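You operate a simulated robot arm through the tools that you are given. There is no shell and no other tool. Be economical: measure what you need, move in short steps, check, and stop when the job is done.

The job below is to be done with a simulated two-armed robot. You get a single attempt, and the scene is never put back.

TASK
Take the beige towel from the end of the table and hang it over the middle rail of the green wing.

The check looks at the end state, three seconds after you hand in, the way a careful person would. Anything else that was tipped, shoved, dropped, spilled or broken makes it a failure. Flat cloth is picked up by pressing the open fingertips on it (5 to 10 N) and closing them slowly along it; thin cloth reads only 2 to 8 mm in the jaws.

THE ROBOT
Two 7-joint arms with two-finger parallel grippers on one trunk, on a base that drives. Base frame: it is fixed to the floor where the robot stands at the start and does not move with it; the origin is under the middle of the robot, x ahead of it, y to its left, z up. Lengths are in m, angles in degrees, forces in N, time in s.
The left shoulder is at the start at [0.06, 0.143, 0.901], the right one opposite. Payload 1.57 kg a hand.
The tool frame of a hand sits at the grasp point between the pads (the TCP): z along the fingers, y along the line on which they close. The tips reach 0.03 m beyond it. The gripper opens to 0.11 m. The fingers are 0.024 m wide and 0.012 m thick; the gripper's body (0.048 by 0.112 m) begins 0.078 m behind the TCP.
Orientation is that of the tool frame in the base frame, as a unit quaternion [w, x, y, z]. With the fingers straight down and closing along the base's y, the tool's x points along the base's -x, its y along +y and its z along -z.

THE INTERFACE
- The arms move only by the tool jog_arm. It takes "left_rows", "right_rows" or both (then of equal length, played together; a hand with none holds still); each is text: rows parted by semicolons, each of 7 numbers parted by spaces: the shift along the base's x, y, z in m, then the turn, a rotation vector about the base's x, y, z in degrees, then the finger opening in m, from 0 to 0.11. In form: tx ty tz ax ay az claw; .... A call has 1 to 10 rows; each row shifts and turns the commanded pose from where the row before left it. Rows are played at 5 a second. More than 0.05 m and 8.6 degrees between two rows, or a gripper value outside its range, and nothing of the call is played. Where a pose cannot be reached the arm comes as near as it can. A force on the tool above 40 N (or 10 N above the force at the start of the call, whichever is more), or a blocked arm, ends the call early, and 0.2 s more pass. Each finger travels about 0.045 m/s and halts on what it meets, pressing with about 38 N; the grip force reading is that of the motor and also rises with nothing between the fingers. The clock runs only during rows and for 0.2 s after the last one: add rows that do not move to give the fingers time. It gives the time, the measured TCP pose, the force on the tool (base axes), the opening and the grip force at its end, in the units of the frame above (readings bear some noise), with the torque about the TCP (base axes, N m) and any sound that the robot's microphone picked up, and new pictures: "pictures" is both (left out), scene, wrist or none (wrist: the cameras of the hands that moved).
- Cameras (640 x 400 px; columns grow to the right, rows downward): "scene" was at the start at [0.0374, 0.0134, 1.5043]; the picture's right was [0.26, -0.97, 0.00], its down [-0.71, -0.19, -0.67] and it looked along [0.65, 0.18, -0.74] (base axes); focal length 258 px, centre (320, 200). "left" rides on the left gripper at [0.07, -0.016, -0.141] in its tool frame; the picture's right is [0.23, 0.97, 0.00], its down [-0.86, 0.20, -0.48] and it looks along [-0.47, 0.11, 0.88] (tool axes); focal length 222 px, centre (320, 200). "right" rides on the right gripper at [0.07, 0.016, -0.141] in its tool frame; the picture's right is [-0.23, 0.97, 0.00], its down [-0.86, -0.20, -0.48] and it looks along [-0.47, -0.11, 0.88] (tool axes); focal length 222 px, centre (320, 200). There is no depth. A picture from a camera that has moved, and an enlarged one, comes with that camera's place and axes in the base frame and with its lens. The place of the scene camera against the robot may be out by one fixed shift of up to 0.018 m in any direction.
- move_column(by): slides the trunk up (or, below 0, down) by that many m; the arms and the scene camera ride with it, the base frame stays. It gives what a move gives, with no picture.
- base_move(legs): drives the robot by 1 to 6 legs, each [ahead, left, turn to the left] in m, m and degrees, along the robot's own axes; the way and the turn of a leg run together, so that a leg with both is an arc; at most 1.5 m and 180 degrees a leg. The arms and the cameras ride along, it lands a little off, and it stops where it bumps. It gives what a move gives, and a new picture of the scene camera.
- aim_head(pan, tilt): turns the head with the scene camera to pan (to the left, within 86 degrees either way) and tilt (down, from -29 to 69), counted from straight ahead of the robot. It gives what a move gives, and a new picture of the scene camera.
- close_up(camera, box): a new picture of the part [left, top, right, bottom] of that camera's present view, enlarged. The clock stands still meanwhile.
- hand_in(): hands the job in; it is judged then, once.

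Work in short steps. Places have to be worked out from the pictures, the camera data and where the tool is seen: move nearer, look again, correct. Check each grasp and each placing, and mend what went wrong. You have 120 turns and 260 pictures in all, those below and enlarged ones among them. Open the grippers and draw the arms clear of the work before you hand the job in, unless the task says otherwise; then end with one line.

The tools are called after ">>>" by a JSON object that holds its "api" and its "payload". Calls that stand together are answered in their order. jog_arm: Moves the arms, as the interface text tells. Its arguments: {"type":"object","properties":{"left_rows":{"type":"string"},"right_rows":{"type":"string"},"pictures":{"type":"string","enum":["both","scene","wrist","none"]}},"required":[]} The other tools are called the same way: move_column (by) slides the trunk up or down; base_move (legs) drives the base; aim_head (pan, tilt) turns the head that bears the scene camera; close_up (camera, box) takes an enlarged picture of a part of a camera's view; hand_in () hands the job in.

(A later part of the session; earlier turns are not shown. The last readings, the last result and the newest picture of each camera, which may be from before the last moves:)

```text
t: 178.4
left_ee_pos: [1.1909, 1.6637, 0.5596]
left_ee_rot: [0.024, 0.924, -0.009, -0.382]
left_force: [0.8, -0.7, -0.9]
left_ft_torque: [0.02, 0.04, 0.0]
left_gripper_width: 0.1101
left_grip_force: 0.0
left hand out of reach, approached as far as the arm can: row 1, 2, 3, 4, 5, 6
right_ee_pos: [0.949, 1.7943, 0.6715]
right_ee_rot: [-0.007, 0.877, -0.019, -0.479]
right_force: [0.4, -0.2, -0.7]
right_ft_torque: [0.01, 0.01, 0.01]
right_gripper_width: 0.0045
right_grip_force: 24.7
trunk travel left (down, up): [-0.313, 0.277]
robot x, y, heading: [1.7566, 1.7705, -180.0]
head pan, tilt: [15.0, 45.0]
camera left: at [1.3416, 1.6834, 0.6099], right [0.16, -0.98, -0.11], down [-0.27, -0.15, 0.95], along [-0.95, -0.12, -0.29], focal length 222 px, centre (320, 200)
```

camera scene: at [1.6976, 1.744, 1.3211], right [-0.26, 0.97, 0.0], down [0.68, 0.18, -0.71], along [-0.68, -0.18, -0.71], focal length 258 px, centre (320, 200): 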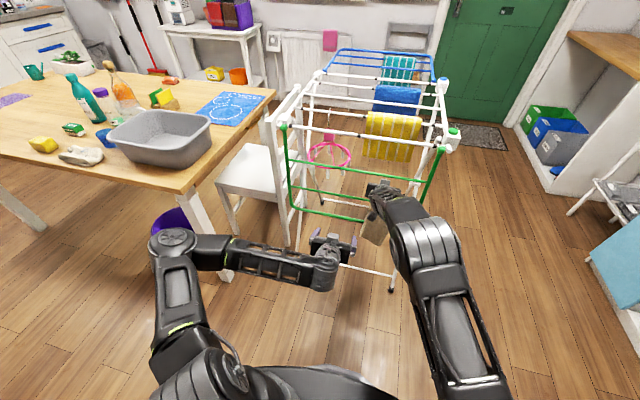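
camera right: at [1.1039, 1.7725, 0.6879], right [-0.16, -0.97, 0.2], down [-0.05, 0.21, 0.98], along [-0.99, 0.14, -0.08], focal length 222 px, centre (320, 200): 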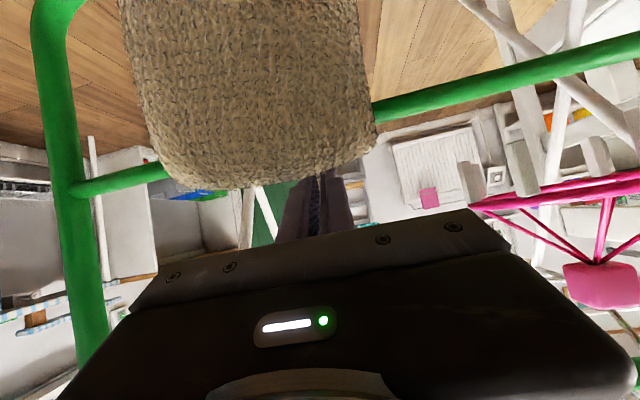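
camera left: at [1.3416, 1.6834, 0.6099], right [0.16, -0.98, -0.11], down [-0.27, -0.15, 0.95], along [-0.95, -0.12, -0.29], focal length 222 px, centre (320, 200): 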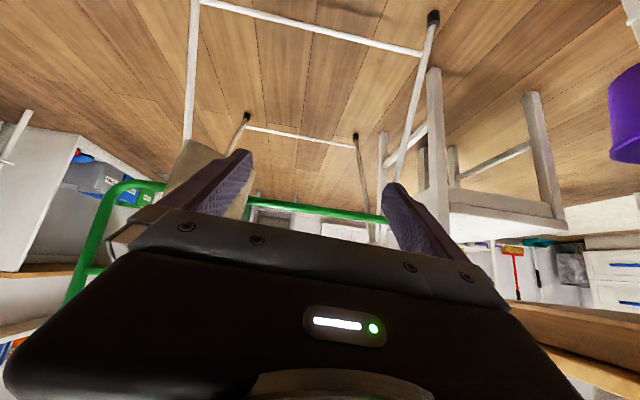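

I let the left hand yaw inward 24° (fingers pointing right-forward), which suits its shoulder, and advance.

>>> {"api": "jog_arm", "payload": {"left_rows": "0 0 0 0 0 -8 0.11;0 0 0 0 0 -8 0.11;0 0 0 0 0 -8 0.11;-0.02 0.02 0 0 0 0 0.11;-0.02 0.02 -0.01 0 0 0 0.11;-0.01 0.03 -0.01 0 0 0 0.11;0 0.03 -0.01 0 0 0 0.11", "pictures": "both"}}

```text
t: 180.0
left_ee_pos: [1.1643, 1.7118, 0.545]
left_ee_rot: [-0.055, 0.901, -0.201, -0.38]
left_force: [0.2, 0.2, 0.1]
left_ft_torque: [-0.01, -0.03, -0.01]
left_gripper_width: 0.11
left_grip_force: 0.0
left hand out of reach, approached as far as the arm can: row 6, 7
right_ee_pos: [0.949, 1.7946, 0.6708]
right_ee_rot: [-0.007, 0.878, -0.019, -0.479]
right_force: [-1.1, 0.4, 0.1]
right_ft_torque: [-0.04, -0.02, -0.02]
right_gripper_width: 0.0044
right_grip_force: 24.7
trunk travel left (down, up): [-0.313, 0.277]
robot x, y, heading: [1.7543, 1.7702, -179.7]
head pan, tilt: [15.0, 45.0]
camera scene: at [1.6975, 1.7439, 1.3211], right [-0.26, 0.97, 0.0], down [0.68, 0.18, -0.71], along [-0.68, -0.18, -0.71], focal length 258 px, centre (320, 200)
camera left: at [1.3073, 1.6701, 0.5957], right [-0.25, -0.96, -0.11], down [-0.3, -0.03, 0.95], along [-0.92, 0.27, -0.29], focal length 222 px, centre (320, 200)
```

scene: 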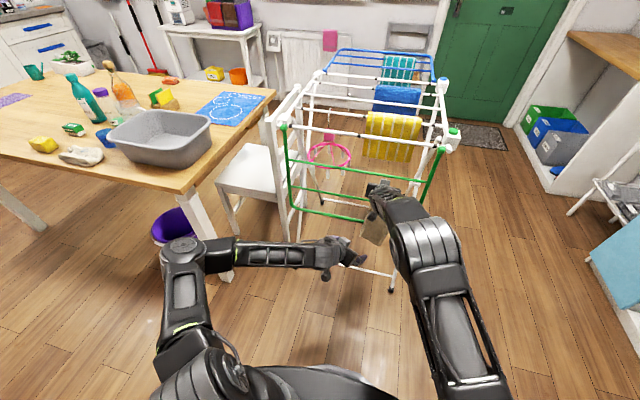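
left: 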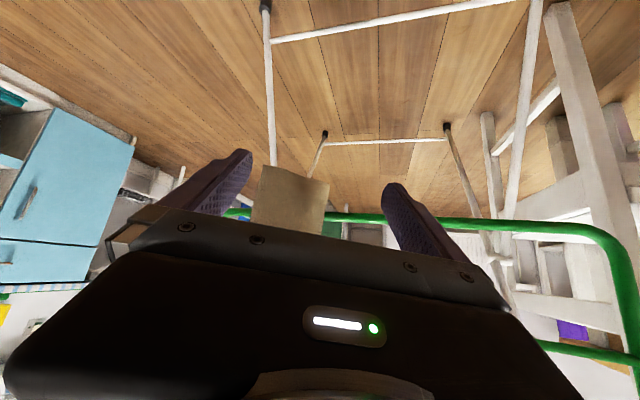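

Now the hem appears between the open fingers. I advance toward it.

>>> {"api": "jog_arm", "payload": {"left_rows": "-0.026 0.021 -0.008 0 0 0 0.11;-0.026 0.021 -0.008 0 0 0 0.11;-0.026 0.02 -0.007 0 0 0 0.11;0 0 0 0 0 0 0.11", "pictures": "both"}}

```text
t: 181.0
left_ee_pos: [1.1341, 1.6963, 0.5492]
left_ee_rot: [-0.056, 0.901, -0.202, -0.379]
left_force: [-0.5, 0.3, 0.2]
left_ft_torque: [-0.04, 0.03, 0.03]
left_gripper_width: 0.11
left_grip_force: 0.1
left hand out of reach, approached as far as the arm can: row 1, 2, 3
right_ee_pos: [0.9492, 1.7948, 0.6702]
right_ee_rot: [-0.005, 0.878, -0.017, -0.479]
right_force: [0.9, 0.8, -0.2]
right_ft_torque: [-0.05, 0.03, -0.02]
right_gripper_width: 0.0045
right_grip_force: 25.2
trunk travel left (down, up): [-0.313, 0.277]
robot x, y, heading: [1.7571, 1.774, -180.0]
head pan, tilt: [15.0, 45.0]
camera scene: at [1.6975, 1.744, 1.3211], right [-0.26, 0.97, 0.0], down [0.68, 0.18, -0.71], along [-0.68, -0.18, -0.71], focal length 258 px, centre (320, 200)
camera left: at [1.2781, 1.6536, 0.5985], right [-0.25, -0.96, -0.11], down [-0.3, -0.03, 0.95], along [-0.92, 0.27, -0.28], focal length 222 px, centre (320, 200)
```

scene: 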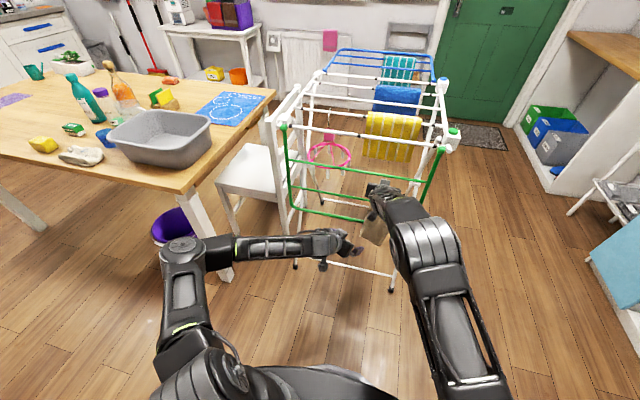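
left: 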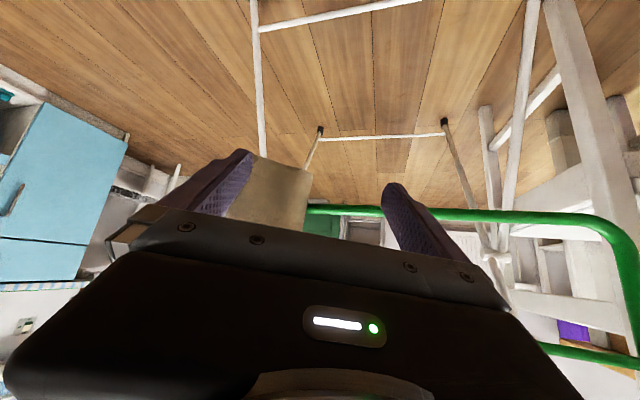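

More yaw gives more room: another 20° inward, then shift right and forward.

>>> {"api": "jog_arm", "payload": {"left_rows": "0 0 0 0 0 -8 0.11;0 0.01 -0.005 0 0 -8 0.11;0 0.02 -0.005 0 0 -6 0.11;-0.01 0.02 -0.005 0 0 0 0.11;-0.015 0.02 -0.005 0 0 0 0.11;0 0 0 0 0 0 0.11", "pictures": "both"}}

```text
t: 182.4
left_ee_pos: [1.1376, 1.7254, 0.5405]
left_ee_rot: [-0.127, 0.847, -0.369, -0.362]
left_force: [0.0, 0.6, -0.4]
left_ft_torque: [0.03, 0.04, -0.01]
left_gripper_width: 0.11
left_grip_force: 0.1
left hand out of reach, approached as far as the arm can: row 4, 5
right_ee_pos: [0.9487, 1.7948, 0.6709]
right_ee_rot: [-0.006, 0.877, -0.017, -0.48]
right_force: [-0.1, 1.2, 0.5]
right_ft_torque: [0.0, -0.02, 0.02]
right_gripper_width: 0.0046
right_grip_force: 25.5
trunk travel left (down, up): [-0.313, 0.277]
robot x, y, heading: [1.7557, 1.7718, -179.7]
head pan, tilt: [15.0, 45.0]
camera scene: at [1.6975, 1.744, 1.3211], right [-0.26, 0.97, 0.0], down [0.68, 0.18, -0.71], along [-0.68, -0.18, -0.71], focal length 258 px, centre (320, 200)
camera left: at [1.2561, 1.6328, 0.5905], right [-0.59, -0.8, -0.11], down [-0.29, 0.09, 0.95], along [-0.75, 0.6, -0.29], focal length 222 px, centre (320, 200)
```

scene: 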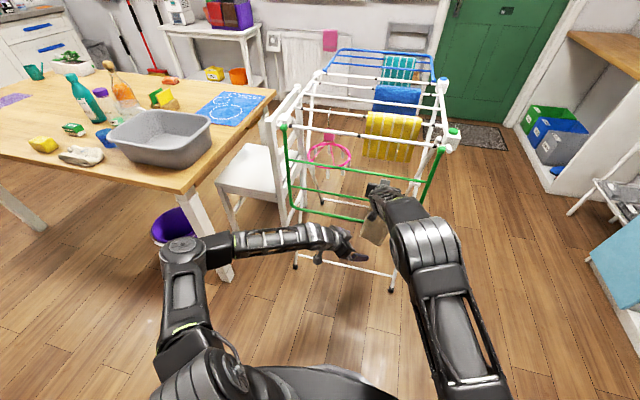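
left: 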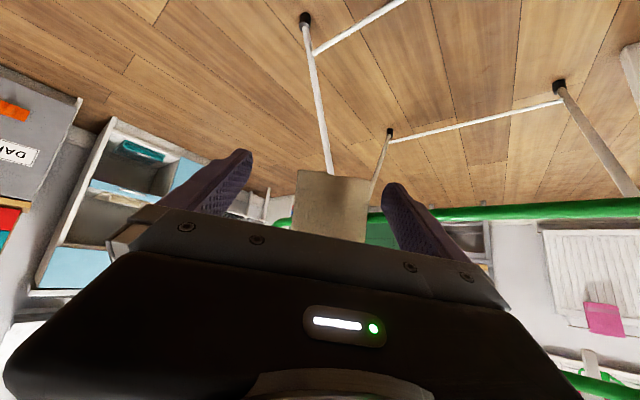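

Towel centred between the fingers. Advance along the pointing direction.

>>> {"api": "jog_arm", "payload": {"left_rows": "-0.015 0.025 -0.005 0 0 -6 0.11;-0.025 0.025 -0.005 0 0 0 0.11;-0.025 0.02 -0.005 0 0 0 0.11;-0.02 0 0 0 0 0 0.11", "pictures": "both"}}

```text
t: 183.4
left_ee_pos: [1.1268, 1.7201, 0.5518]
left_ee_rot: [-0.145, 0.826, -0.412, -0.355]
left_force: [0.6, 0.3, 0.4]
left_ft_torque: [0.0, 0.04, -0.04]
left_gripper_width: 0.1104
left_grip_force: 0.0
left hand out of reach, approached as far as the arm can: row 1, 2, 3, 4
right_ee_pos: [0.9487, 1.7951, 0.6706]
right_ee_rot: [-0.005, 0.877, -0.017, -0.479]
right_force: [-0.2, -0.5, -0.2]
right_ft_torque: [-0.02, 0.01, 0.01]
right_gripper_width: 0.0045
right_grip_force: 24.5
trunk travel left (down, up): [-0.313, 0.277]
robot x, y, heading: [1.753, 1.7692, -180.0]
head pan, tilt: [15.0, 45.0]
camera scene: at [1.6975, 1.744, 1.3211], right [-0.26, 0.97, 0.0], down [0.68, 0.18, -0.71], along [-0.68, -0.18, -0.71], focal length 258 px, centre (320, 200)
camera left: at [1.2343, 1.615, 0.6021], right [-0.67, -0.73, -0.11], down [-0.28, 0.12, 0.95], along [-0.69, 0.67, -0.29], focal length 222 px, centre (320, 200)
```

scene: 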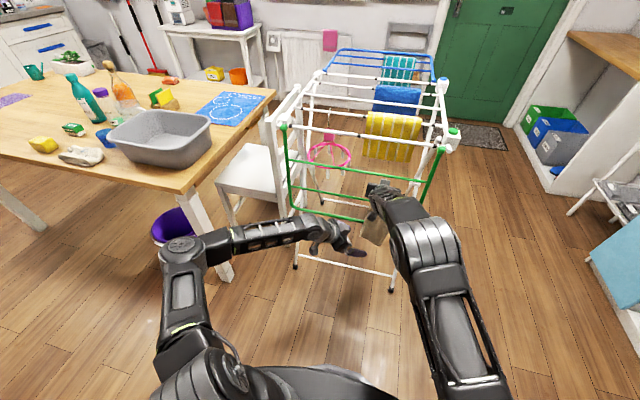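
left: 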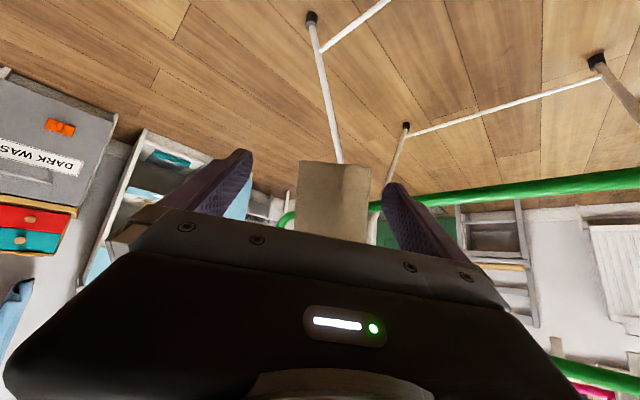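

The left can't reach the hem there. Better: back out, transfer the strip to the left hand mid-air, gripping ~8 cm from its end so more cloth goes inside, then insert with the left. First move left back, and reverse the right hand out of the wing.

>>> {"api": "jog_arm", "payload": {"right_rows": "-0.006 0 0.0115 0 7.5 0 0;-0.004 0 0.011 0 7.5 0 0;-0.003 0 0.011 0 7.5 0 0;-0.002 0 0.011 0 7.5 0 0;0.03 0 0.003 0 0 0 0;0.04 0 0 0 0 0 0;0.04 0 0 0 0 0 0;0.04 0 0 0 0 0 0;0.03 0 0 0 0 0 0", "left_rows": "0.02 -0.03 0 0 0 0 0.11;0.02 -0.03 0 0 0 0 0.11;0 -0.03 0 0 0 8 0.11;0 0 0 0 0 8 0.11;0 0 0 0 0 8 0.11;0 0 0 0 0 8 0.11;0 0 0 0 0 8 0.11;0 0 0 0 0 0 0.11;0 0 0 0 0 0 0.11", "pictures": "scene"}}

>>> {"api": "base_move", "payload": {"legs": [[-0.4, 0, 0]]}}

```text
t: 185.4
left_ee_pos: [1.1665, 1.6301, 0.5519]
left_ee_rot: [-0.016, 0.917, -0.106, -0.383]
left_force: [-0.7, -0.1, -0.1]
left_ft_torque: [-0.01, 0.01, 0.0]
left_gripper_width: 0.1098
left_grip_force: 0.0
right_ee_pos: [1.1155, 1.7924, 0.7184]
right_ee_rot: [0.002, 0.731, -0.016, -0.682]
right_force: [0.8, -0.2, -0.5]
right_ft_torque: [0.04, 0.0, -0.02]
right_gripper_width: 0.0043
right_grip_force: 24.7
trunk travel left (down, up): [-0.313, 0.277]
robot x, y, heading: [1.7562, 1.7704, -180.0]
head pan, tilt: [15.0, 45.0]
camera scene: at [1.6976, 1.7439, 1.3211], right [-0.26, 0.97, 0.0], down [0.68, 0.18, -0.71], along [-0.68, -0.18, -0.71], focal length 258 px, centre (320, 200)
```

scene: 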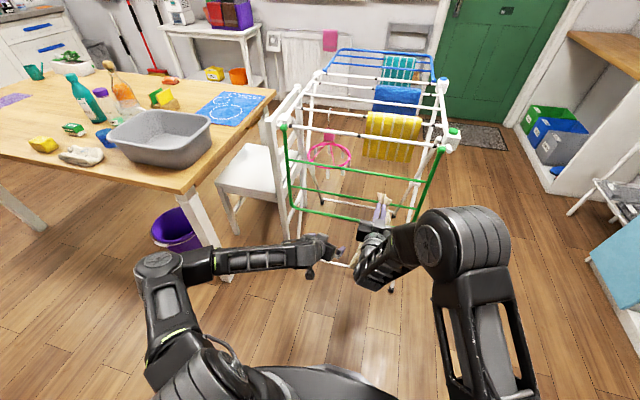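

```text
t: 187.9
left_ee_pos: [1.5648, 1.6304, 0.5531]
left_ee_rot: [-0.015, 0.918, -0.105, -0.383]
left_force: [0.8, -0.5, -1.4]
left_ft_torque: [0.02, 0.0, 0.05]
left_gripper_width: 0.1099
left_grip_force: 0.2
right_ee_pos: [1.5146, 1.7925, 0.7192]
right_ee_rot: [0.001, 0.732, -0.018, -0.682]
right_force: [-0.7, 0.2, -0.1]
right_ft_torque: [0.02, 0.0, -0.01]
right_gripper_width: 0.0046
right_grip_force: 25.0
trunk travel left (down, up): [-0.313, 0.277]
robot x, y, heading: [2.1532, 1.7751, -180.0]
head pan, tilt: [15.0, 45.0]
camera scene: at [2.0964, 1.7443, 1.3212], right [-0.26, 0.97, 0.0], down [0.68, 0.18, -0.71], along [-0.68, -0.18, -0.71], focal length 258 px, centre (320, 200)
```

scene: 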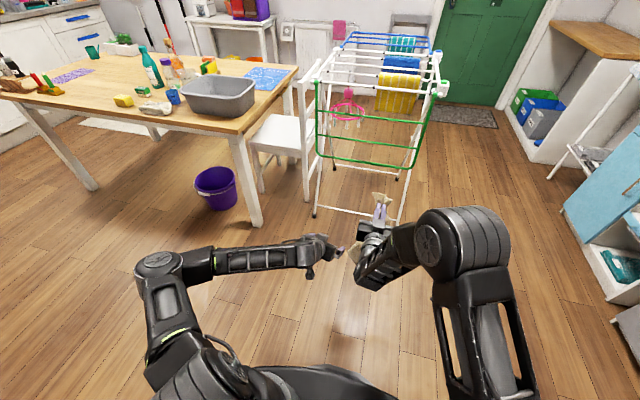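

Clear of the wing. I yaw the left hand to point toward +y (so its fingers close along x across the strip).

>>> {"api": "jog_arm", "payload": {"left_rows": "0 0 0.01 0 0 -8.5 0.08;0 0 0.01 0 0 -8.5 0.08;0 0 0.01 0 0 -8.5 0.08;-0.01 0 0.01 0 0 -8.5 0.08;-0.01 0 0.01 0 0 -8.5 0.08;-0.01 0 0.01 0 0 -8.5 0.08;-0.01 0 0.01 0 0 -8.5 0.08;-0.01 0 0.01 0 0 -8.5 0.08;-0.01 0 0 0 0 -8.5 0.08;0 0 0 0 0 0 0.08", "pictures": "both"}}

```text
t: 190.1
left_ee_pos: [1.5336, 1.6231, 0.6324]
left_ee_rot: [-0.248, 0.655, -0.651, -0.293]
left_force: [-0.1, -0.2, -0.7]
left_ft_torque: [0.0, -0.03, -0.03]
left_gripper_width: 0.0799
left_grip_force: 0.0
left hand out of reach, approached as far as the arm can: row 9
right_ee_pos: [1.5148, 1.7928, 0.719]
right_ee_rot: [0.002, 0.732, -0.017, -0.682]
right_force: [-0.1, 0.3, 0.6]
right_ft_torque: [0.02, -0.03, 0.0]
right_gripper_width: 0.0042
right_grip_force: 25.3
trunk travel left (down, up): [-0.313, 0.277]
robot x, y, heading: [2.153, 1.7742, -180.1]
head pan, tilt: [15.0, 45.0]
camera scene: at [2.0964, 1.7442, 1.3211], right [-0.26, 0.97, 0.0], down [0.68, 0.18, -0.71], along [-0.68, -0.18, -0.71], focal length 258 px, centre (320, 200)
camera left: at [1.556, 1.4752, 0.6829], right [-0.98, -0.19, -0.11], down [-0.15, 0.26, 0.95], along [-0.15, 0.95, -0.28], focal length 222 px, centre (320, 200)
```

scene: 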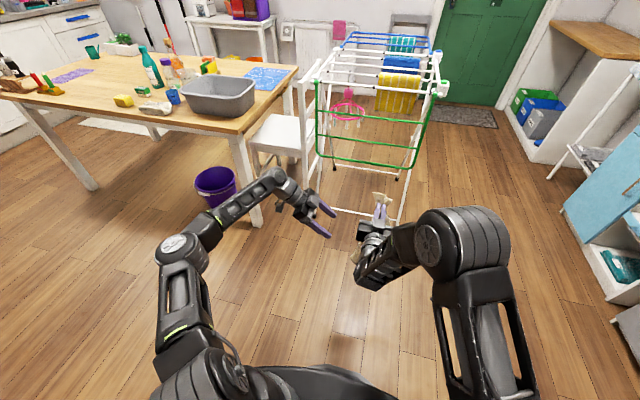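
left: 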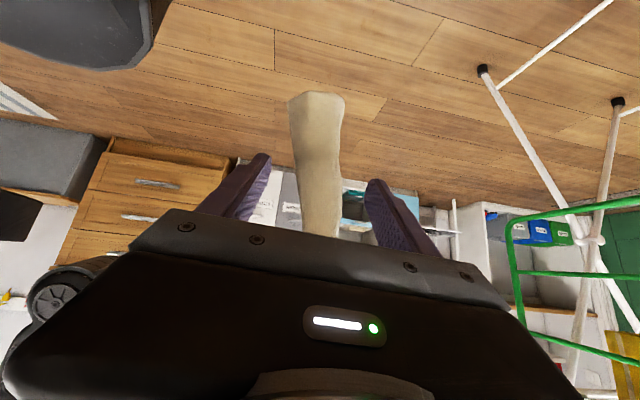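

The strip hangs exactly between the left fingers. I move in 0.14 m toward it.

>>> {"api": "jog_arm", "payload": {"left_rows": "-0.007 0.028 0.005 0 0 0 0.08;-0.007 0.028 0.005 0 0 0 0.08;-0.007 0.028 0.005 0 0 0 0.08;-0.007 0.028 0.005 0 0 0 0.08;-0.004 0.02 0 0 0 0 0.08;0 0 0 0 0 0 0.08", "pictures": "both"}}

```text
t: 191.5
left_ee_pos: [1.5742, 1.7195, 0.654]
left_ee_rot: [-0.247, 0.656, -0.651, -0.292]
left_force: [0.3, -1.2, -0.6]
left_ft_torque: [0.04, 0.0, 0.01]
left_gripper_width: 0.0797
left_grip_force: 0.0
left hand out of reach, approached as far as the arm can: row 1, 2, 3, 4, 5
right_ee_pos: [1.5146, 1.7926, 0.719]
right_ee_rot: [0.001, 0.731, -0.017, -0.682]
right_force: [0.1, 0.3, -0.9]
right_ft_torque: [0.05, -0.05, -0.01]
right_gripper_width: 0.0045
right_grip_force: 24.8
trunk travel left (down, up): [-0.313, 0.277]
robot x, y, heading: [2.1541, 1.7726, -180.2]
head pan, tilt: [15.0, 45.0]
camera scene: at [2.0964, 1.7444, 1.3211], right [-0.26, 0.97, 0.0], down [0.68, 0.18, -0.71], along [-0.68, -0.18, -0.71], focal length 258 px, centre (320, 200)
camera left: at [1.5987, 1.5707, 0.7027], right [-0.98, -0.19, -0.11], down [-0.16, 0.26, 0.95], along [-0.15, 0.95, -0.28], focal length 222 px, centre (320, 200)
```

scene: 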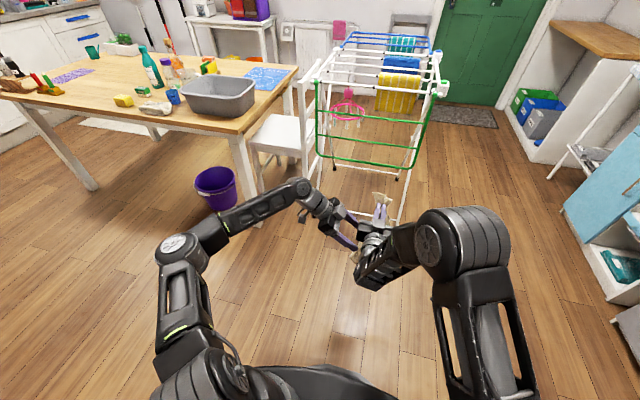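
left: 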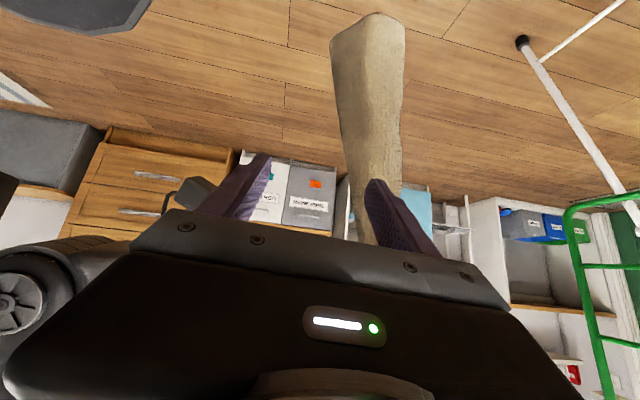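

Left is at its inward limit, so I bring the right hand's strip to it: shift the right hand left and back.

>>> {"api": "jog_arm", "payload": {"right_rows": "0.02 -0.015 0 0 0 0 0;0.02 -0.015 0 0 0 0 0;0.015 -0.015 0 0 0 0 0;0 -0.01 0 0 0 0 0;0 0 0 0 0 0 0", "left_rows": "0 0 0 0 0 0 0.09;0 0 0 0 0 0 0.09;0 0 0 0 0 0 0.09;0 0 0 0 0 0 0.09;0 0 0 0 0 0 0.09", "pictures": "both"}}

```text
t: 192.7
left_ee_pos: [1.5734, 1.7188, 0.6527]
left_ee_rot: [-0.248, 0.656, -0.65, -0.293]
left_force: [-0.1, -0.9, -0.2]
left_ft_torque: [0.0, 0.04, 0.03]
left_gripper_width: 0.0899
left_grip_force: 0.1
right_ee_pos: [1.5692, 1.738, 0.7194]
right_ee_rot: [0.001, 0.731, -0.017, -0.682]
right_force: [0.2, 0.3, -0.2]
right_ft_torque: [0.03, -0.02, -0.02]
right_gripper_width: 0.0043
right_grip_force: 25.3
trunk travel left (down, up): [-0.313, 0.277]
robot x, y, heading: [2.1561, 1.7716, -179.9]
head pan, tilt: [15.0, 45.0]
camera scene: at [2.0964, 1.7443, 1.3211], right [-0.26, 0.97, 0.0], down [0.68, 0.18, -0.71], along [-0.68, -0.18, -0.71], focal length 258 px, centre (320, 200)
camera right: at [1.7135, 1.7172, 0.6597], right [-0.04, -0.97, 0.25], down [0.42, 0.21, 0.88], along [-0.91, 0.14, 0.4], focal length 222 px, centre (320, 200)
camera left: at [1.5985, 1.5705, 0.7027], right [-0.98, -0.19, -0.11], down [-0.16, 0.26, 0.95], along [-0.15, 0.95, -0.28], focal length 222 px, centre (320, 200)
```

scene: 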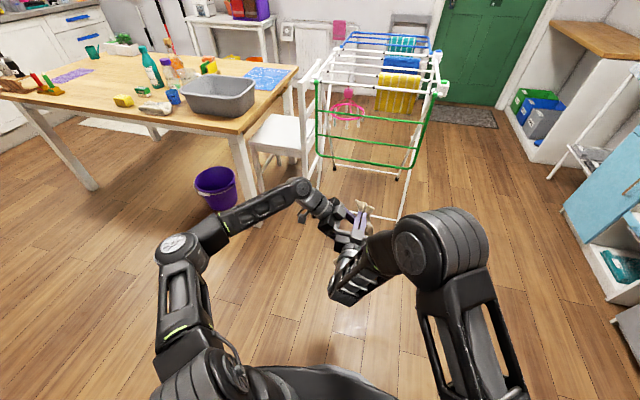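
right: 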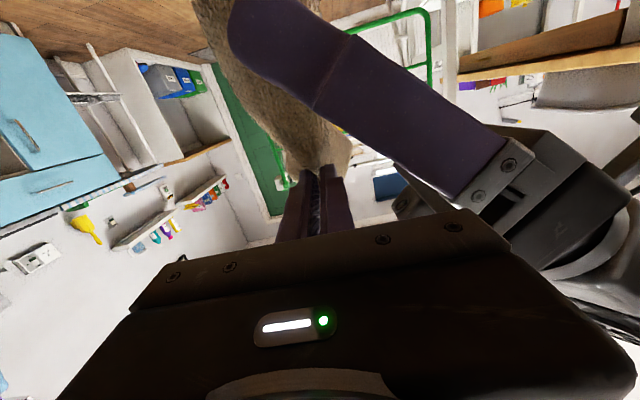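
left: 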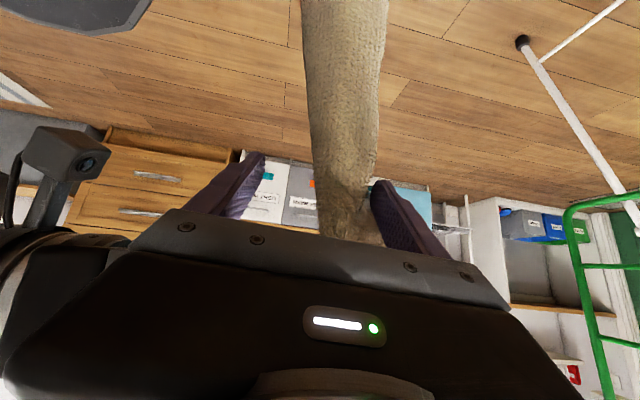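

Strip is between the left fingers about halfway in. I bring it 2 cm further, then close the left.

>>> {"api": "jog_arm", "payload": {"right_rows": "0 -0.01 0 0 0 0 0;0 -0.01 0 0 0 0 0;0 0 0 0 0 0 0;0 0 0 0 0 0 0;0 0 0 0 0 0 0;0 0 0 0 0 0 0;0 0 0 0 0 0 0", "left_rows": "0 0 0 0 0 0 0.09;0 0 0 0 0 0 0.08;0 0 0 0 0 0 0.06;0 0 0 0 0 0 0.04;0 0 0 0 0 0 0.02;0 0 0 0 0 0 0;0 0 0 0 0 0 0", "pictures": "wrist"}}

```text
t: 194.3
left_ee_pos: [1.5746, 1.7185, 0.6519]
left_ee_rot: [-0.248, 0.655, -0.65, -0.293]
left_force: [-1.6, 0.1, 0.9]
left_ft_torque: [0.01, -0.05, 0.01]
left_gripper_width: 0.0087
left_grip_force: 16.7
right_ee_pos: [1.5705, 1.7194, 0.7192]
right_ee_rot: [0.001, 0.731, -0.017, -0.682]
right_force: [2.6, -0.3, -1.3]
right_ft_torque: [0.04, -0.12, -0.04]
right_gripper_width: 0.0045
right_grip_force: 25.4
trunk travel left (down, up): [-0.313, 0.277]
robot x, y, heading: [2.1573, 1.773, -179.9]
head pan, tilt: [15.0, 45.0]
camera right: at [1.714, 1.6972, 0.6593], right [-0.04, -0.97, 0.25], down [0.42, 0.21, 0.88], along [-0.91, 0.14, 0.4], focal length 222 px, centre (320, 200)
camera left: at [1.5984, 1.5704, 0.7029], right [-0.98, -0.19, -0.11], down [-0.15, 0.26, 0.95], along [-0.15, 0.95, -0.28], focal length 222 px, centre (320, 200)
```

right: 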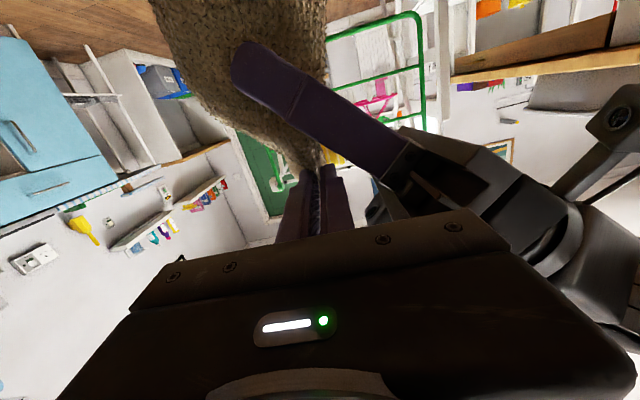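
left: 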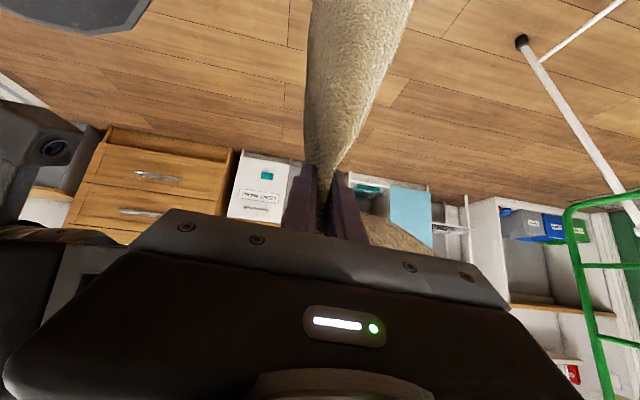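

Left holds the strip firmly (8.7 mm). Now the right releases, backs off, and I raise the left so the right can regrip lower down (leaving a long flap).

>>> {"api": "jog_arm", "payload": {"right_rows": "0 0 0 0 0 0 0.02;0 0 0 0 0 0 0.03;0.03 0.01 0 0 0 0 0.04;0.03 0.01 0 0 0 0 0.08;0.02 0 0 0 0 0 0.11;0 0 0 0 0 0 0.11;0 0 0 0 0 0 0.11;0 0 0 0 0 0 0.11", "left_rows": "0 0 0 0 0 0 0;0 0 0 0 0 0 0;0 0 0 0 0 0 0;0 0 0 0 0 0 0;0 0 0.02 0 0 0 0;0 0 0.04 0 0 0 0;0 0 0.04 0 0 0 0;0 0 0 0 0 0 0", "pictures": "both"}}

```text
t: 196.1
left_ee_pos: [1.5803, 1.7124, 0.7215]
left_ee_rot: [-0.248, 0.656, -0.65, -0.293]
left_force: [0.2, -0.3, -0.5]
left_ft_torque: [-0.02, 0.02, -0.01]
left_gripper_width: 0.0078
left_grip_force: 26.4
left hand out of reach, approached as far as the arm can: row 6, 7
right_ee_pos: [1.6506, 1.7384, 0.7192]
right_ee_rot: [0.001, 0.731, -0.017, -0.682]
right_force: [0.8, -1.4, 0.2]
right_ft_torque: [0.0, -0.02, 0.0]
right_gripper_width: 0.1099
right_grip_force: 0.1
trunk travel left (down, up): [-0.313, 0.277]
robot x, y, heading: [2.1559, 1.7717, -179.8]
head pan, tilt: [15.0, 45.0]
camera scene: at [2.0965, 1.7443, 1.3211], right [-0.26, 0.97, 0.0], down [0.68, 0.18, -0.71], along [-0.68, -0.18, -0.71], focal length 258 px, centre (320, 200)
camera right: at [1.7936, 1.7169, 0.659], right [-0.04, -0.97, 0.25], down [0.42, 0.21, 0.88], along [-0.91, 0.14, 0.4], focal length 222 px, centre (320, 200)
camera left: at [1.6047, 1.5652, 0.7716], right [-0.98, -0.19, -0.11], down [-0.16, 0.26, 0.95], along [-0.15, 0.95, -0.28], focal length 222 px, centre (320, 200)
```

scene: 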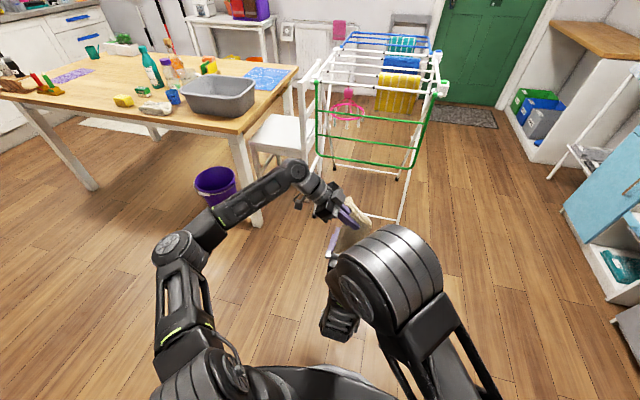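
right: 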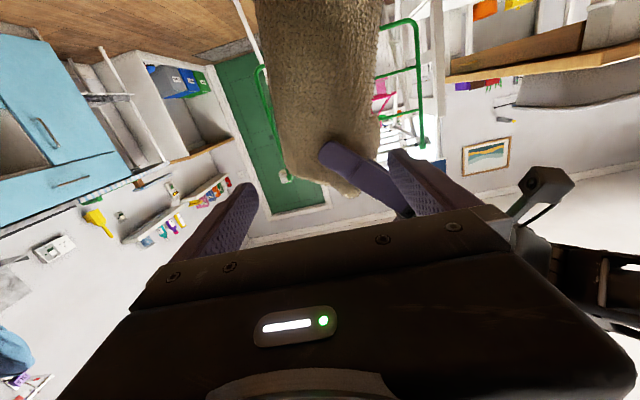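
left: 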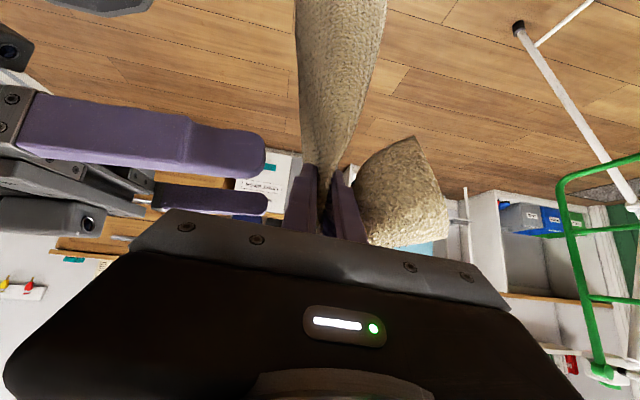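

The flap has fallen to the forward side—ideal. I lower the right to z≈0.62 and move forward to straddle the strip below the left hand.

>>> {"api": "jog_arm", "payload": {"right_rows": "0.005 0 -0.033 0 0 0 0.11;0 0 -0.033 0 0 0 0.11;0 0 -0.033 0 0 0 0.11;0 0 0 0 0 0 0.11;0 0 0 0 0 0 0.11", "pictures": "wrist"}}

```text
t: 197.3
left_ee_pos: [1.5803, 1.7137, 0.7226]
left_ee_rot: [-0.248, 0.656, -0.65, -0.292]
left_force: [-0.1, 0.5, 0.5]
left_ft_torque: [-0.02, 0.04, -0.03]
left_gripper_width: 0.0077
left_grip_force: 26.7
right_ee_pos: [1.6557, 1.74, 0.6208]
right_ee_rot: [0.002, 0.731, -0.016, -0.682]
right_force: [0.2, -0.5, -0.3]
right_ft_torque: [0.0, 0.03, 0.0]
right_gripper_width: 0.1099
right_grip_force: 0.0
trunk travel left (down, up): [-0.313, 0.277]
robot x, y, heading: [2.1513, 1.774, -180.0]
head pan, tilt: [15.0, 45.0]
camera right: at [1.7987, 1.7178, 0.5605], right [-0.04, -0.97, 0.25], down [0.42, 0.21, 0.88], along [-0.91, 0.14, 0.4], focal length 222 px, centre (320, 200)
```

right: 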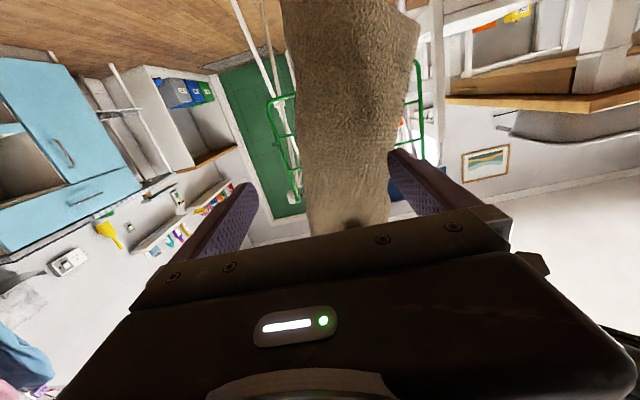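

Strip is nicely framed; shift 1.2 cm left, forward 5.5 cm, then close.

>>> {"api": "jog_arm", "payload": {"right_rows": "-0.02 -0.006 0 0 0 0 0.11;-0.02 -0.006 0 0 0 0 0.11;-0.015 0 0 0 0 0 0.11;0 0 0 0 0 0 0.085;0 0 0 0 0 0 0.06;0 0 0 0 0 0 0.035;0 0 0 0 0 0 0.01;0 0 0 0 0 0 0;0 0 0 0 0 0 0;0 0 0 0 0 0 0", "pictures": "wrist"}}

>>> {"api": "close_up", "payload": {"camera": "left", "box": [0, 0, 640, 400]}}

```text
t: 199.5
left_ee_pos: [1.5794, 1.7134, 0.7216]
left_ee_rot: [-0.248, 0.656, -0.65, -0.292]
left_force: [-0.3, 0.3, -1.0]
left_ft_torque: [0.01, 0.0, -0.04]
left_gripper_width: 0.0082
left_grip_force: 26.8
right_ee_pos: [1.5995, 1.7258, 0.6224]
right_ee_rot: [0.003, 0.732, -0.016, -0.681]
right_force: [-0.6, -0.1, 1.7]
right_ft_torque: [0.0, 0.07, 0.0]
right_gripper_width: 0.0134
right_grip_force: 24.8
trunk travel left (down, up): [-0.313, 0.277]
robot x, y, heading: [2.1518, 1.7727, -179.9]
head pan, tilt: [15.0, 45.0]
camera right: at [1.7436, 1.705, 0.56], right [-0.04, -0.97, 0.25], down [0.42, 0.21, 0.88], along [-0.91, 0.14, 0.4], focal length 222 px, centre (320, 200)
```

right: 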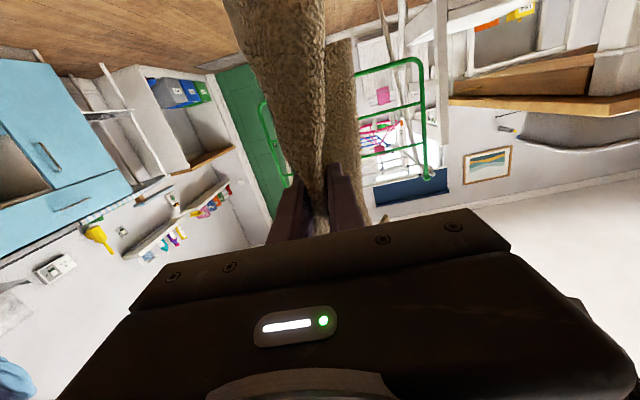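

```text
1.00 times, centred on (320, 200) of left
camera zoom: at [1.6046, 1.5652, 0.7712], right [-0.98, -0.19, -0.11], down [-0.16, 0.26, 0.95], along [-0.15, 0.95, -0.28], focal length 222 px, centre (320, 200)
```

zoom: 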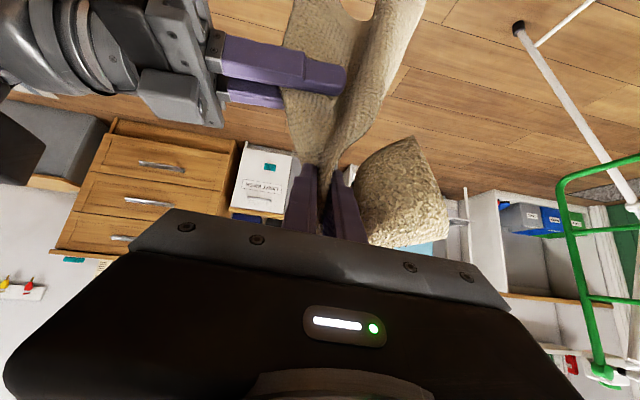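

Right holds a 13 mm bunch. The left carries its part forward and down in front of the right fingers, releases, and withdraws to the left.

>>> {"api": "jog_arm", "payload": {"left_rows": "-0.03 0 -0.01 0 0 0 0;-0.03 0 -0.03 0 0 0 0;0 0 -0.02 0 0 0 0;0 0 0 0 0 0 0.02;0 0 0 0 0 0 0.035;0 -0.03 0 0 0 0 0.035;0 -0.04 0 0 0 0 0.035;0 -0.04 0 0 0 0 0.035;0 -0.04 0 0 0 0 0.035", "pictures": "both"}}

>>> {"api": "close_up", "payload": {"camera": "right", "box": [0, 0, 640, 400]}}

```text
t: 201.5
left_ee_pos: [1.5622, 1.5447, 0.6529]
left_ee_rot: [-0.249, 0.656, -0.65, -0.292]
left_force: [-1.5, 0.6, 1.2]
left_ft_torque: [-0.02, 0.01, -0.02]
left_gripper_width: 0.035
left_grip_force: 0.0
left hand out of reach, approached as far as the arm can: row 1, 2
right_ee_pos: [1.6, 1.7279, 0.6205]
right_ee_rot: [0.002, 0.731, -0.017, -0.682]
right_force: [-0.2, -0.4, -0.3]
right_ft_torque: [0.01, 0.0, 0.0]
right_gripper_width: 0.0115
right_grip_force: 28.8
trunk travel left (down, up): [-0.313, 0.277]
robot x, y, heading: [2.1515, 1.7735, -180.0]
head pan, tilt: [15.0, 45.0]
camera scene: at [2.0964, 1.7443, 1.3211], right [-0.26, 0.97, 0.0], down [0.68, 0.18, -0.71], along [-0.68, -0.18, -0.71], focal length 258 px, centre (320, 200)
camera left: at [1.5856, 1.3957, 0.7035], right [-0.98, -0.19, -0.11], down [-0.16, 0.26, 0.95], along [-0.15, 0.95, -0.29], focal length 222 px, centre (320, 200)
```

scene: 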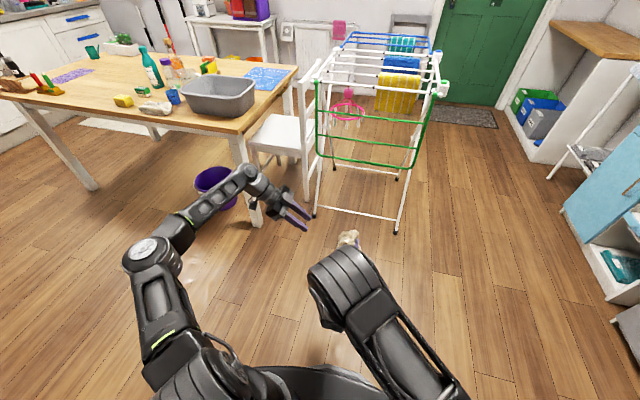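
left: 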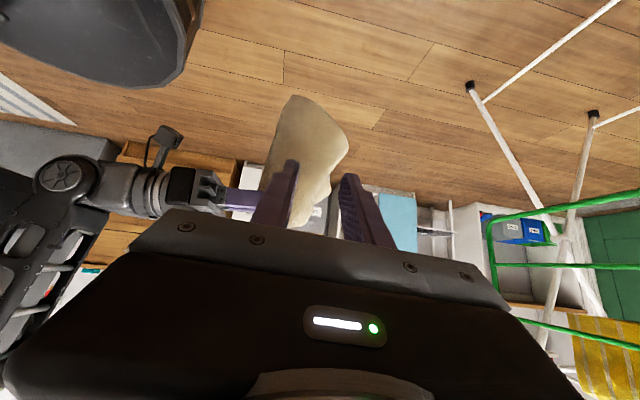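

```text
1.00 times, centred on (320, 200) of right
camera zoom: at [1.7434, 1.7051, 0.5602], right [-0.04, -0.97, 0.25], down [0.42, 0.21, 0.88], along [-0.91, 0.14, 0.4], focal length 222 px, centre (320, 200)
```

zoom: 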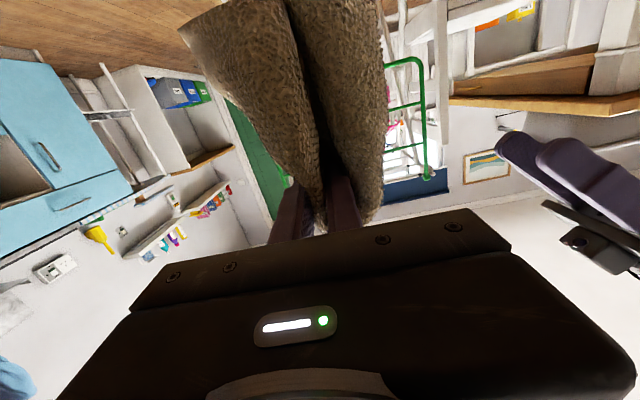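

The towel now hangs doubled over the right fingers (two tails of ~0.17–0.19 m). That is useful: inserting the fold ~0.10 m past the rail leaves equal halves on each side. I raise the right hand to z≈0.72 and extend it, pulling the left away.

>>> {"api": "jog_arm", "payload": {"right_rows": "-0.01 0.005 0.02 0 0 0 0;-0.015 0.005 0.02 0 0 0 0;-0.015 0 0.02 0 0 0 0;-0.02 0 0.02 0 0 0 0;-0.02 0 0.018 0 0 0 0;-0.02 0 0 0 0 0 0", "left_rows": "0.01 -0.02 0 0 0 0 0.03;0.01 -0.02 0 0 0 0 0.03;0.01 -0.02 0 0 0 0 0.03;0 0 0 0 0 0 0.03;0 0 0 0 0 0 0.03;0 0 0 0 0 0 0.03", "pictures": "none"}}

>>> {"api": "base_move", "payload": {"legs": [[0, -0.055, 0], [0.38, 0, 0]]}}

```text
t: 202.9
left_ee_pos: [1.5924, 1.4843, 0.6543]
left_ee_rot: [-0.249, 0.655, -0.651, -0.292]
left_force: [0.5, 0.7, -0.4]
left_ft_torque: [-0.02, -0.02, 0.01]
left_gripper_width: 0.0299
left_grip_force: 0.1
right_ee_pos: [1.4983, 1.7355, 0.7172]
right_ee_rot: [0.001, 0.731, -0.016, -0.682]
right_force: [0.4, -1.0, -0.5]
right_ft_torque: [0.01, 0.01, -0.01]
right_gripper_width: 0.0117
right_grip_force: 28.8
trunk travel left (down, up): [-0.313, 0.277]
robot x, y, heading: [2.1529, 1.7729, -180.2]
head pan, tilt: [15.0, 45.0]
```

```text
t: 205.9
left_ee_pos: [1.2109, 1.5399, 0.6538]
left_ee_rot: [-0.248, 0.655, -0.651, -0.292]
left_force: [-0.1, 0.0, 0.4]
left_ft_torque: [-0.01, 0.0, -0.02]
left_gripper_width: 0.0298
left_grip_force: 0.1
right_ee_pos: [1.1174, 1.7922, 0.718]
right_ee_rot: [0.0, 0.731, -0.018, -0.682]
right_force: [0.1, -0.5, -1.0]
right_ft_torque: [0.02, 0.0, 0.0]
right_gripper_width: 0.0117
right_grip_force: 29.3
trunk travel left (down, up): [-0.313, 0.277]
robot x, y, heading: [1.772, 1.8311, 179.8]
head pan, tilt: [15.0, 45.0]
camera scene: at [1.7145, 1.7993, 1.3211], right [-0.26, 0.97, 0.0], down [0.68, 0.18, -0.71], along [-0.68, -0.18, -0.71], focal length 258 px, centre (320, 200)
```

scene: 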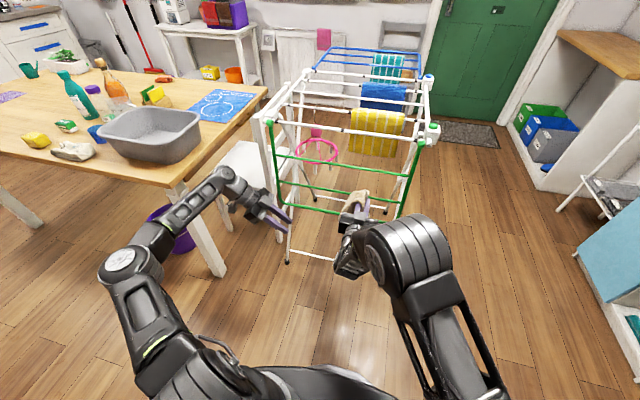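

Aligned at y 1.79, z 0.718. Insert 0.15 m through the gap.

>>> {"api": "jog_arm", "payload": {"right_rows": "-0.03 0 0 0 0 0 0;-0.03 0 0 0 0 0 0;-0.025 0 0 0 0 0 0;-0.025 0 0 0 0 0 0;-0.02 0 0 0 0 0 0;-0.02 0 0 0 0 0 0;0 0 0 0 0 0 0", "pictures": "wrist"}}

>>> {"api": "close_up", "payload": {"camera": "scene", "box": [270, 130, 462, 250]}}

```text
t: 207.5
left_ee_pos: [1.2109, 1.5414, 0.6533]
left_ee_rot: [-0.25, 0.655, -0.652, -0.291]
left_force: [-0.7, -0.4, 0.5]
left_ft_torque: [-0.03, 0.0, -0.01]
left_gripper_width: 0.0302
left_grip_force: 0.0
right_ee_pos: [0.9672, 1.7926, 0.7181]
right_ee_rot: [0.001, 0.732, -0.017, -0.681]
right_force: [-0.5, 0.3, -0.5]
right_ft_torque: [0.02, 0.02, 0.01]
right_gripper_width: 0.0117
right_grip_force: 29.2
trunk travel left (down, up): [-0.313, 0.277]
robot x, y, heading: [1.7744, 1.8277, 180.4]
head pan, tilt: [15.0, 45.0]
camera right: at [1.1114, 1.7701, 0.6581], right [-0.04, -0.97, 0.25], down [0.42, 0.21, 0.88], along [-0.91, 0.14, 0.4], focal length 222 px, centre (320, 200)
```

right: 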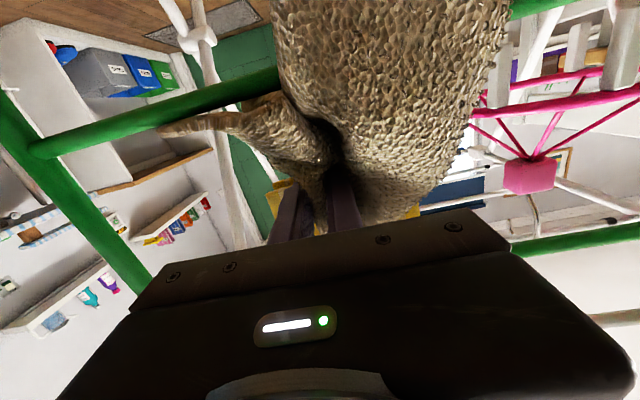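

```text
3.33 times, centred on (366, 190) of scene
camera zoom: at [1.7145, 1.7994, 1.3211], right [-0.26, 0.97, 0.0], down [0.68, 0.18, -0.71], along [-0.68, -0.18, -0.71], focal length 861 px, centre (167, 233)
```

zoom: 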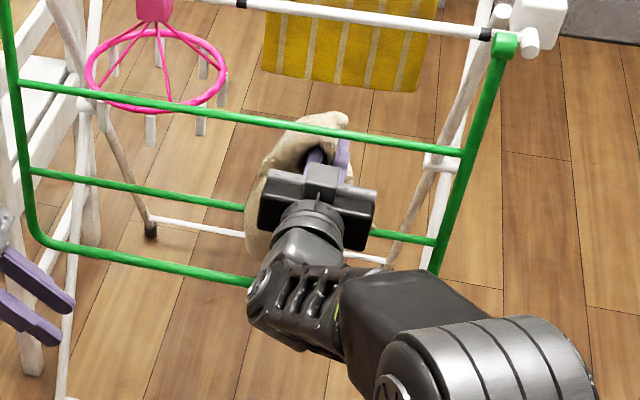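

One tail (the short flap) is just clearing the rail to the inside, the main tail hangs outside—good. I push 3.5 cm further so the flap drops inside.

>>> {"api": "jog_arm", "payload": {"right_rows": "-0.02 0 0.003 0 0 0 0;-0.015 0 0.002 0 0 0 0;0 0 0 0 0 0 0;0 0 0 0 0 0 0", "pictures": "wrist"}}

```text
t: 208.5
left_ee_pos: [1.2097, 1.5397, 0.6519]
left_ee_rot: [-0.249, 0.655, -0.652, -0.291]
left_force: [0.5, -0.6, 0.0]
left_ft_torque: [0.01, 0.02, 0.0]
left_gripper_width: 0.0303
left_grip_force: 0.1
right_ee_pos: [0.934, 1.7919, 0.7224]
right_ee_rot: [0.001, 0.731, -0.017, -0.682]
right_force: [0.1, -1.1, -0.1]
right_ft_torque: [0.03, -0.03, 0.01]
right_gripper_width: 0.0118
right_grip_force: 29.0
trunk travel left (down, up): [-0.313, 0.277]
robot x, y, heading: [1.7702, 1.8289, 179.7]
head pan, tilt: [15.0, 45.0]
camera right: at [1.077, 1.77, 0.6625], right [-0.04, -0.97, 0.25], down [0.42, 0.21, 0.88], along [-0.91, 0.14, 0.4], focal length 222 px, centre (320, 200)
```

right: 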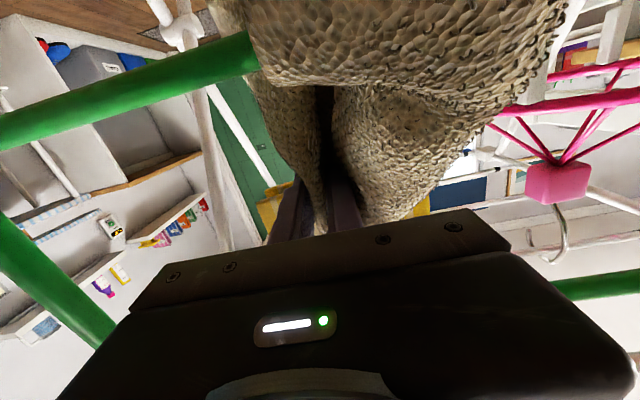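

The flap has dropped inside; the main part passes over the rail to the outside. I check how much hangs outside.

>>> {"api": "close_up", "payload": {"camera": "scene", "box": [290, 170, 450, 270]}}

>>> {"api": "close_up", "payload": {"camera": "left", "box": [160, 0, 640, 300]}}

```text
4.00 times, centred on (370, 220) of scene
camera zoom: at [1.7146, 1.7994, 1.3211], right [-0.26, 0.97, 0.0], down [0.68, 0.18, -0.71], along [-0.68, -0.18, -0.71], focal length 1034 px, centre (120, 120)
```

zoom: 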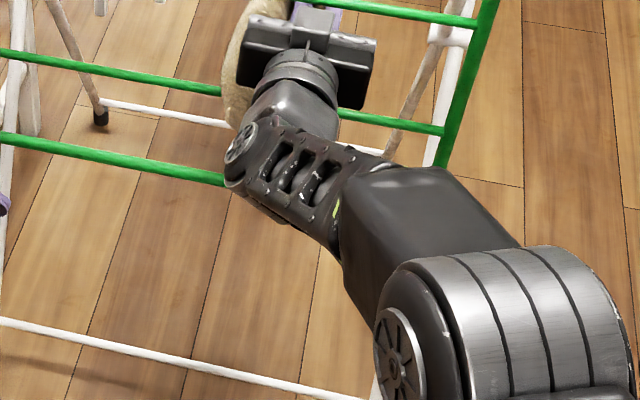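

```text
1.33 times, centred on (400, 150) of left
camera zoom: at [1.2333, 1.3913, 0.7036], right [-0.98, -0.19, -0.11], down [-0.16, 0.26, 0.95], along [-0.15, 0.95, -0.29], focal length 296 px, centre (213, 267)
```

zoom: 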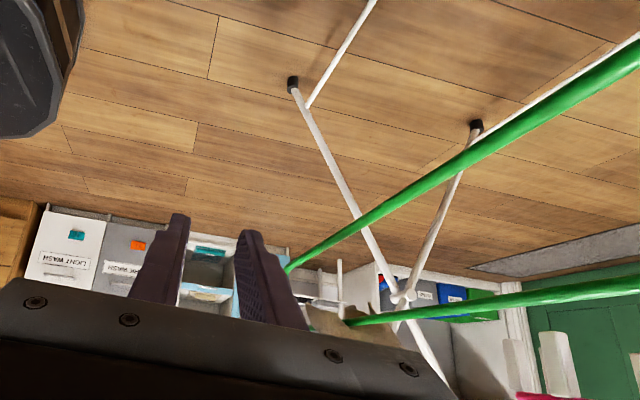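

The outside part seems short now. I draw the right back 5 cm to balance, and raise the left hand to use its camera as a side view.

>>> {"api": "jog_arm", "payload": {"right_rows": "0.02 0 0 0 0 0 0;0.02 0 0 0 0 0 0;0.01 0 0 0 0 0 0;0 0 0 0 0 0 0", "left_rows": "0.01 -0.02 0.04 0 0 0 0.03;0.01 -0.02 0.04 0 0 0 0.03;0 0 0.04 0 0 0 0.03;0 0 0.03 0 0 0 0.03", "pictures": "wrist"}}

```text
t: 209.5
left_ee_pos: [1.2362, 1.5113, 0.7963]
left_ee_rot: [-0.246, 0.655, -0.651, -0.293]
left_force: [-0.5, 0.4, -0.4]
left_ft_torque: [0.01, -0.02, 0.0]
left_gripper_width: 0.0301
left_grip_force: 0.0
left hand out of reach, approached as far as the arm can: row 3, 4
right_ee_pos: [0.9821, 1.7921, 0.7227]
right_ee_rot: [0.001, 0.731, -0.017, -0.682]
right_force: [0.5, -0.4, -0.1]
right_ft_torque: [0.01, 0.02, 0.03]
right_gripper_width: 0.0115
right_grip_force: 29.4
trunk travel left (down, up): [-0.313, 0.277]
robot x, y, heading: [1.7762, 1.8303, 179.9]
head pan, tilt: [15.0, 45.0]
camera right: at [1.1269, 1.7701, 0.6623], right [-0.04, -0.97, 0.25], down [0.42, 0.21, 0.88], along [-0.91, 0.14, 0.4], focal length 222 px, centre (320, 200)
camera left: at [1.2594, 1.3634, 0.8456], right [-0.98, -0.19, -0.1], down [-0.15, 0.26, 0.95], along [-0.15, 0.95, -0.29], focal length 222 px, centre (320, 200)
```

right: 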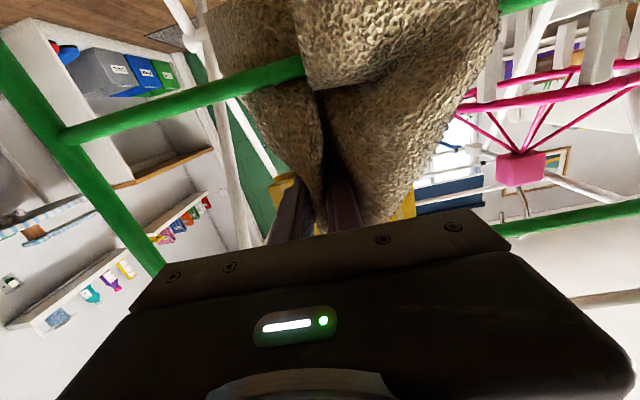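
left: 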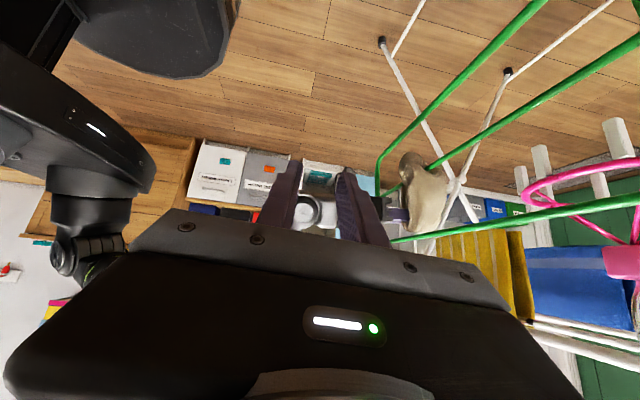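

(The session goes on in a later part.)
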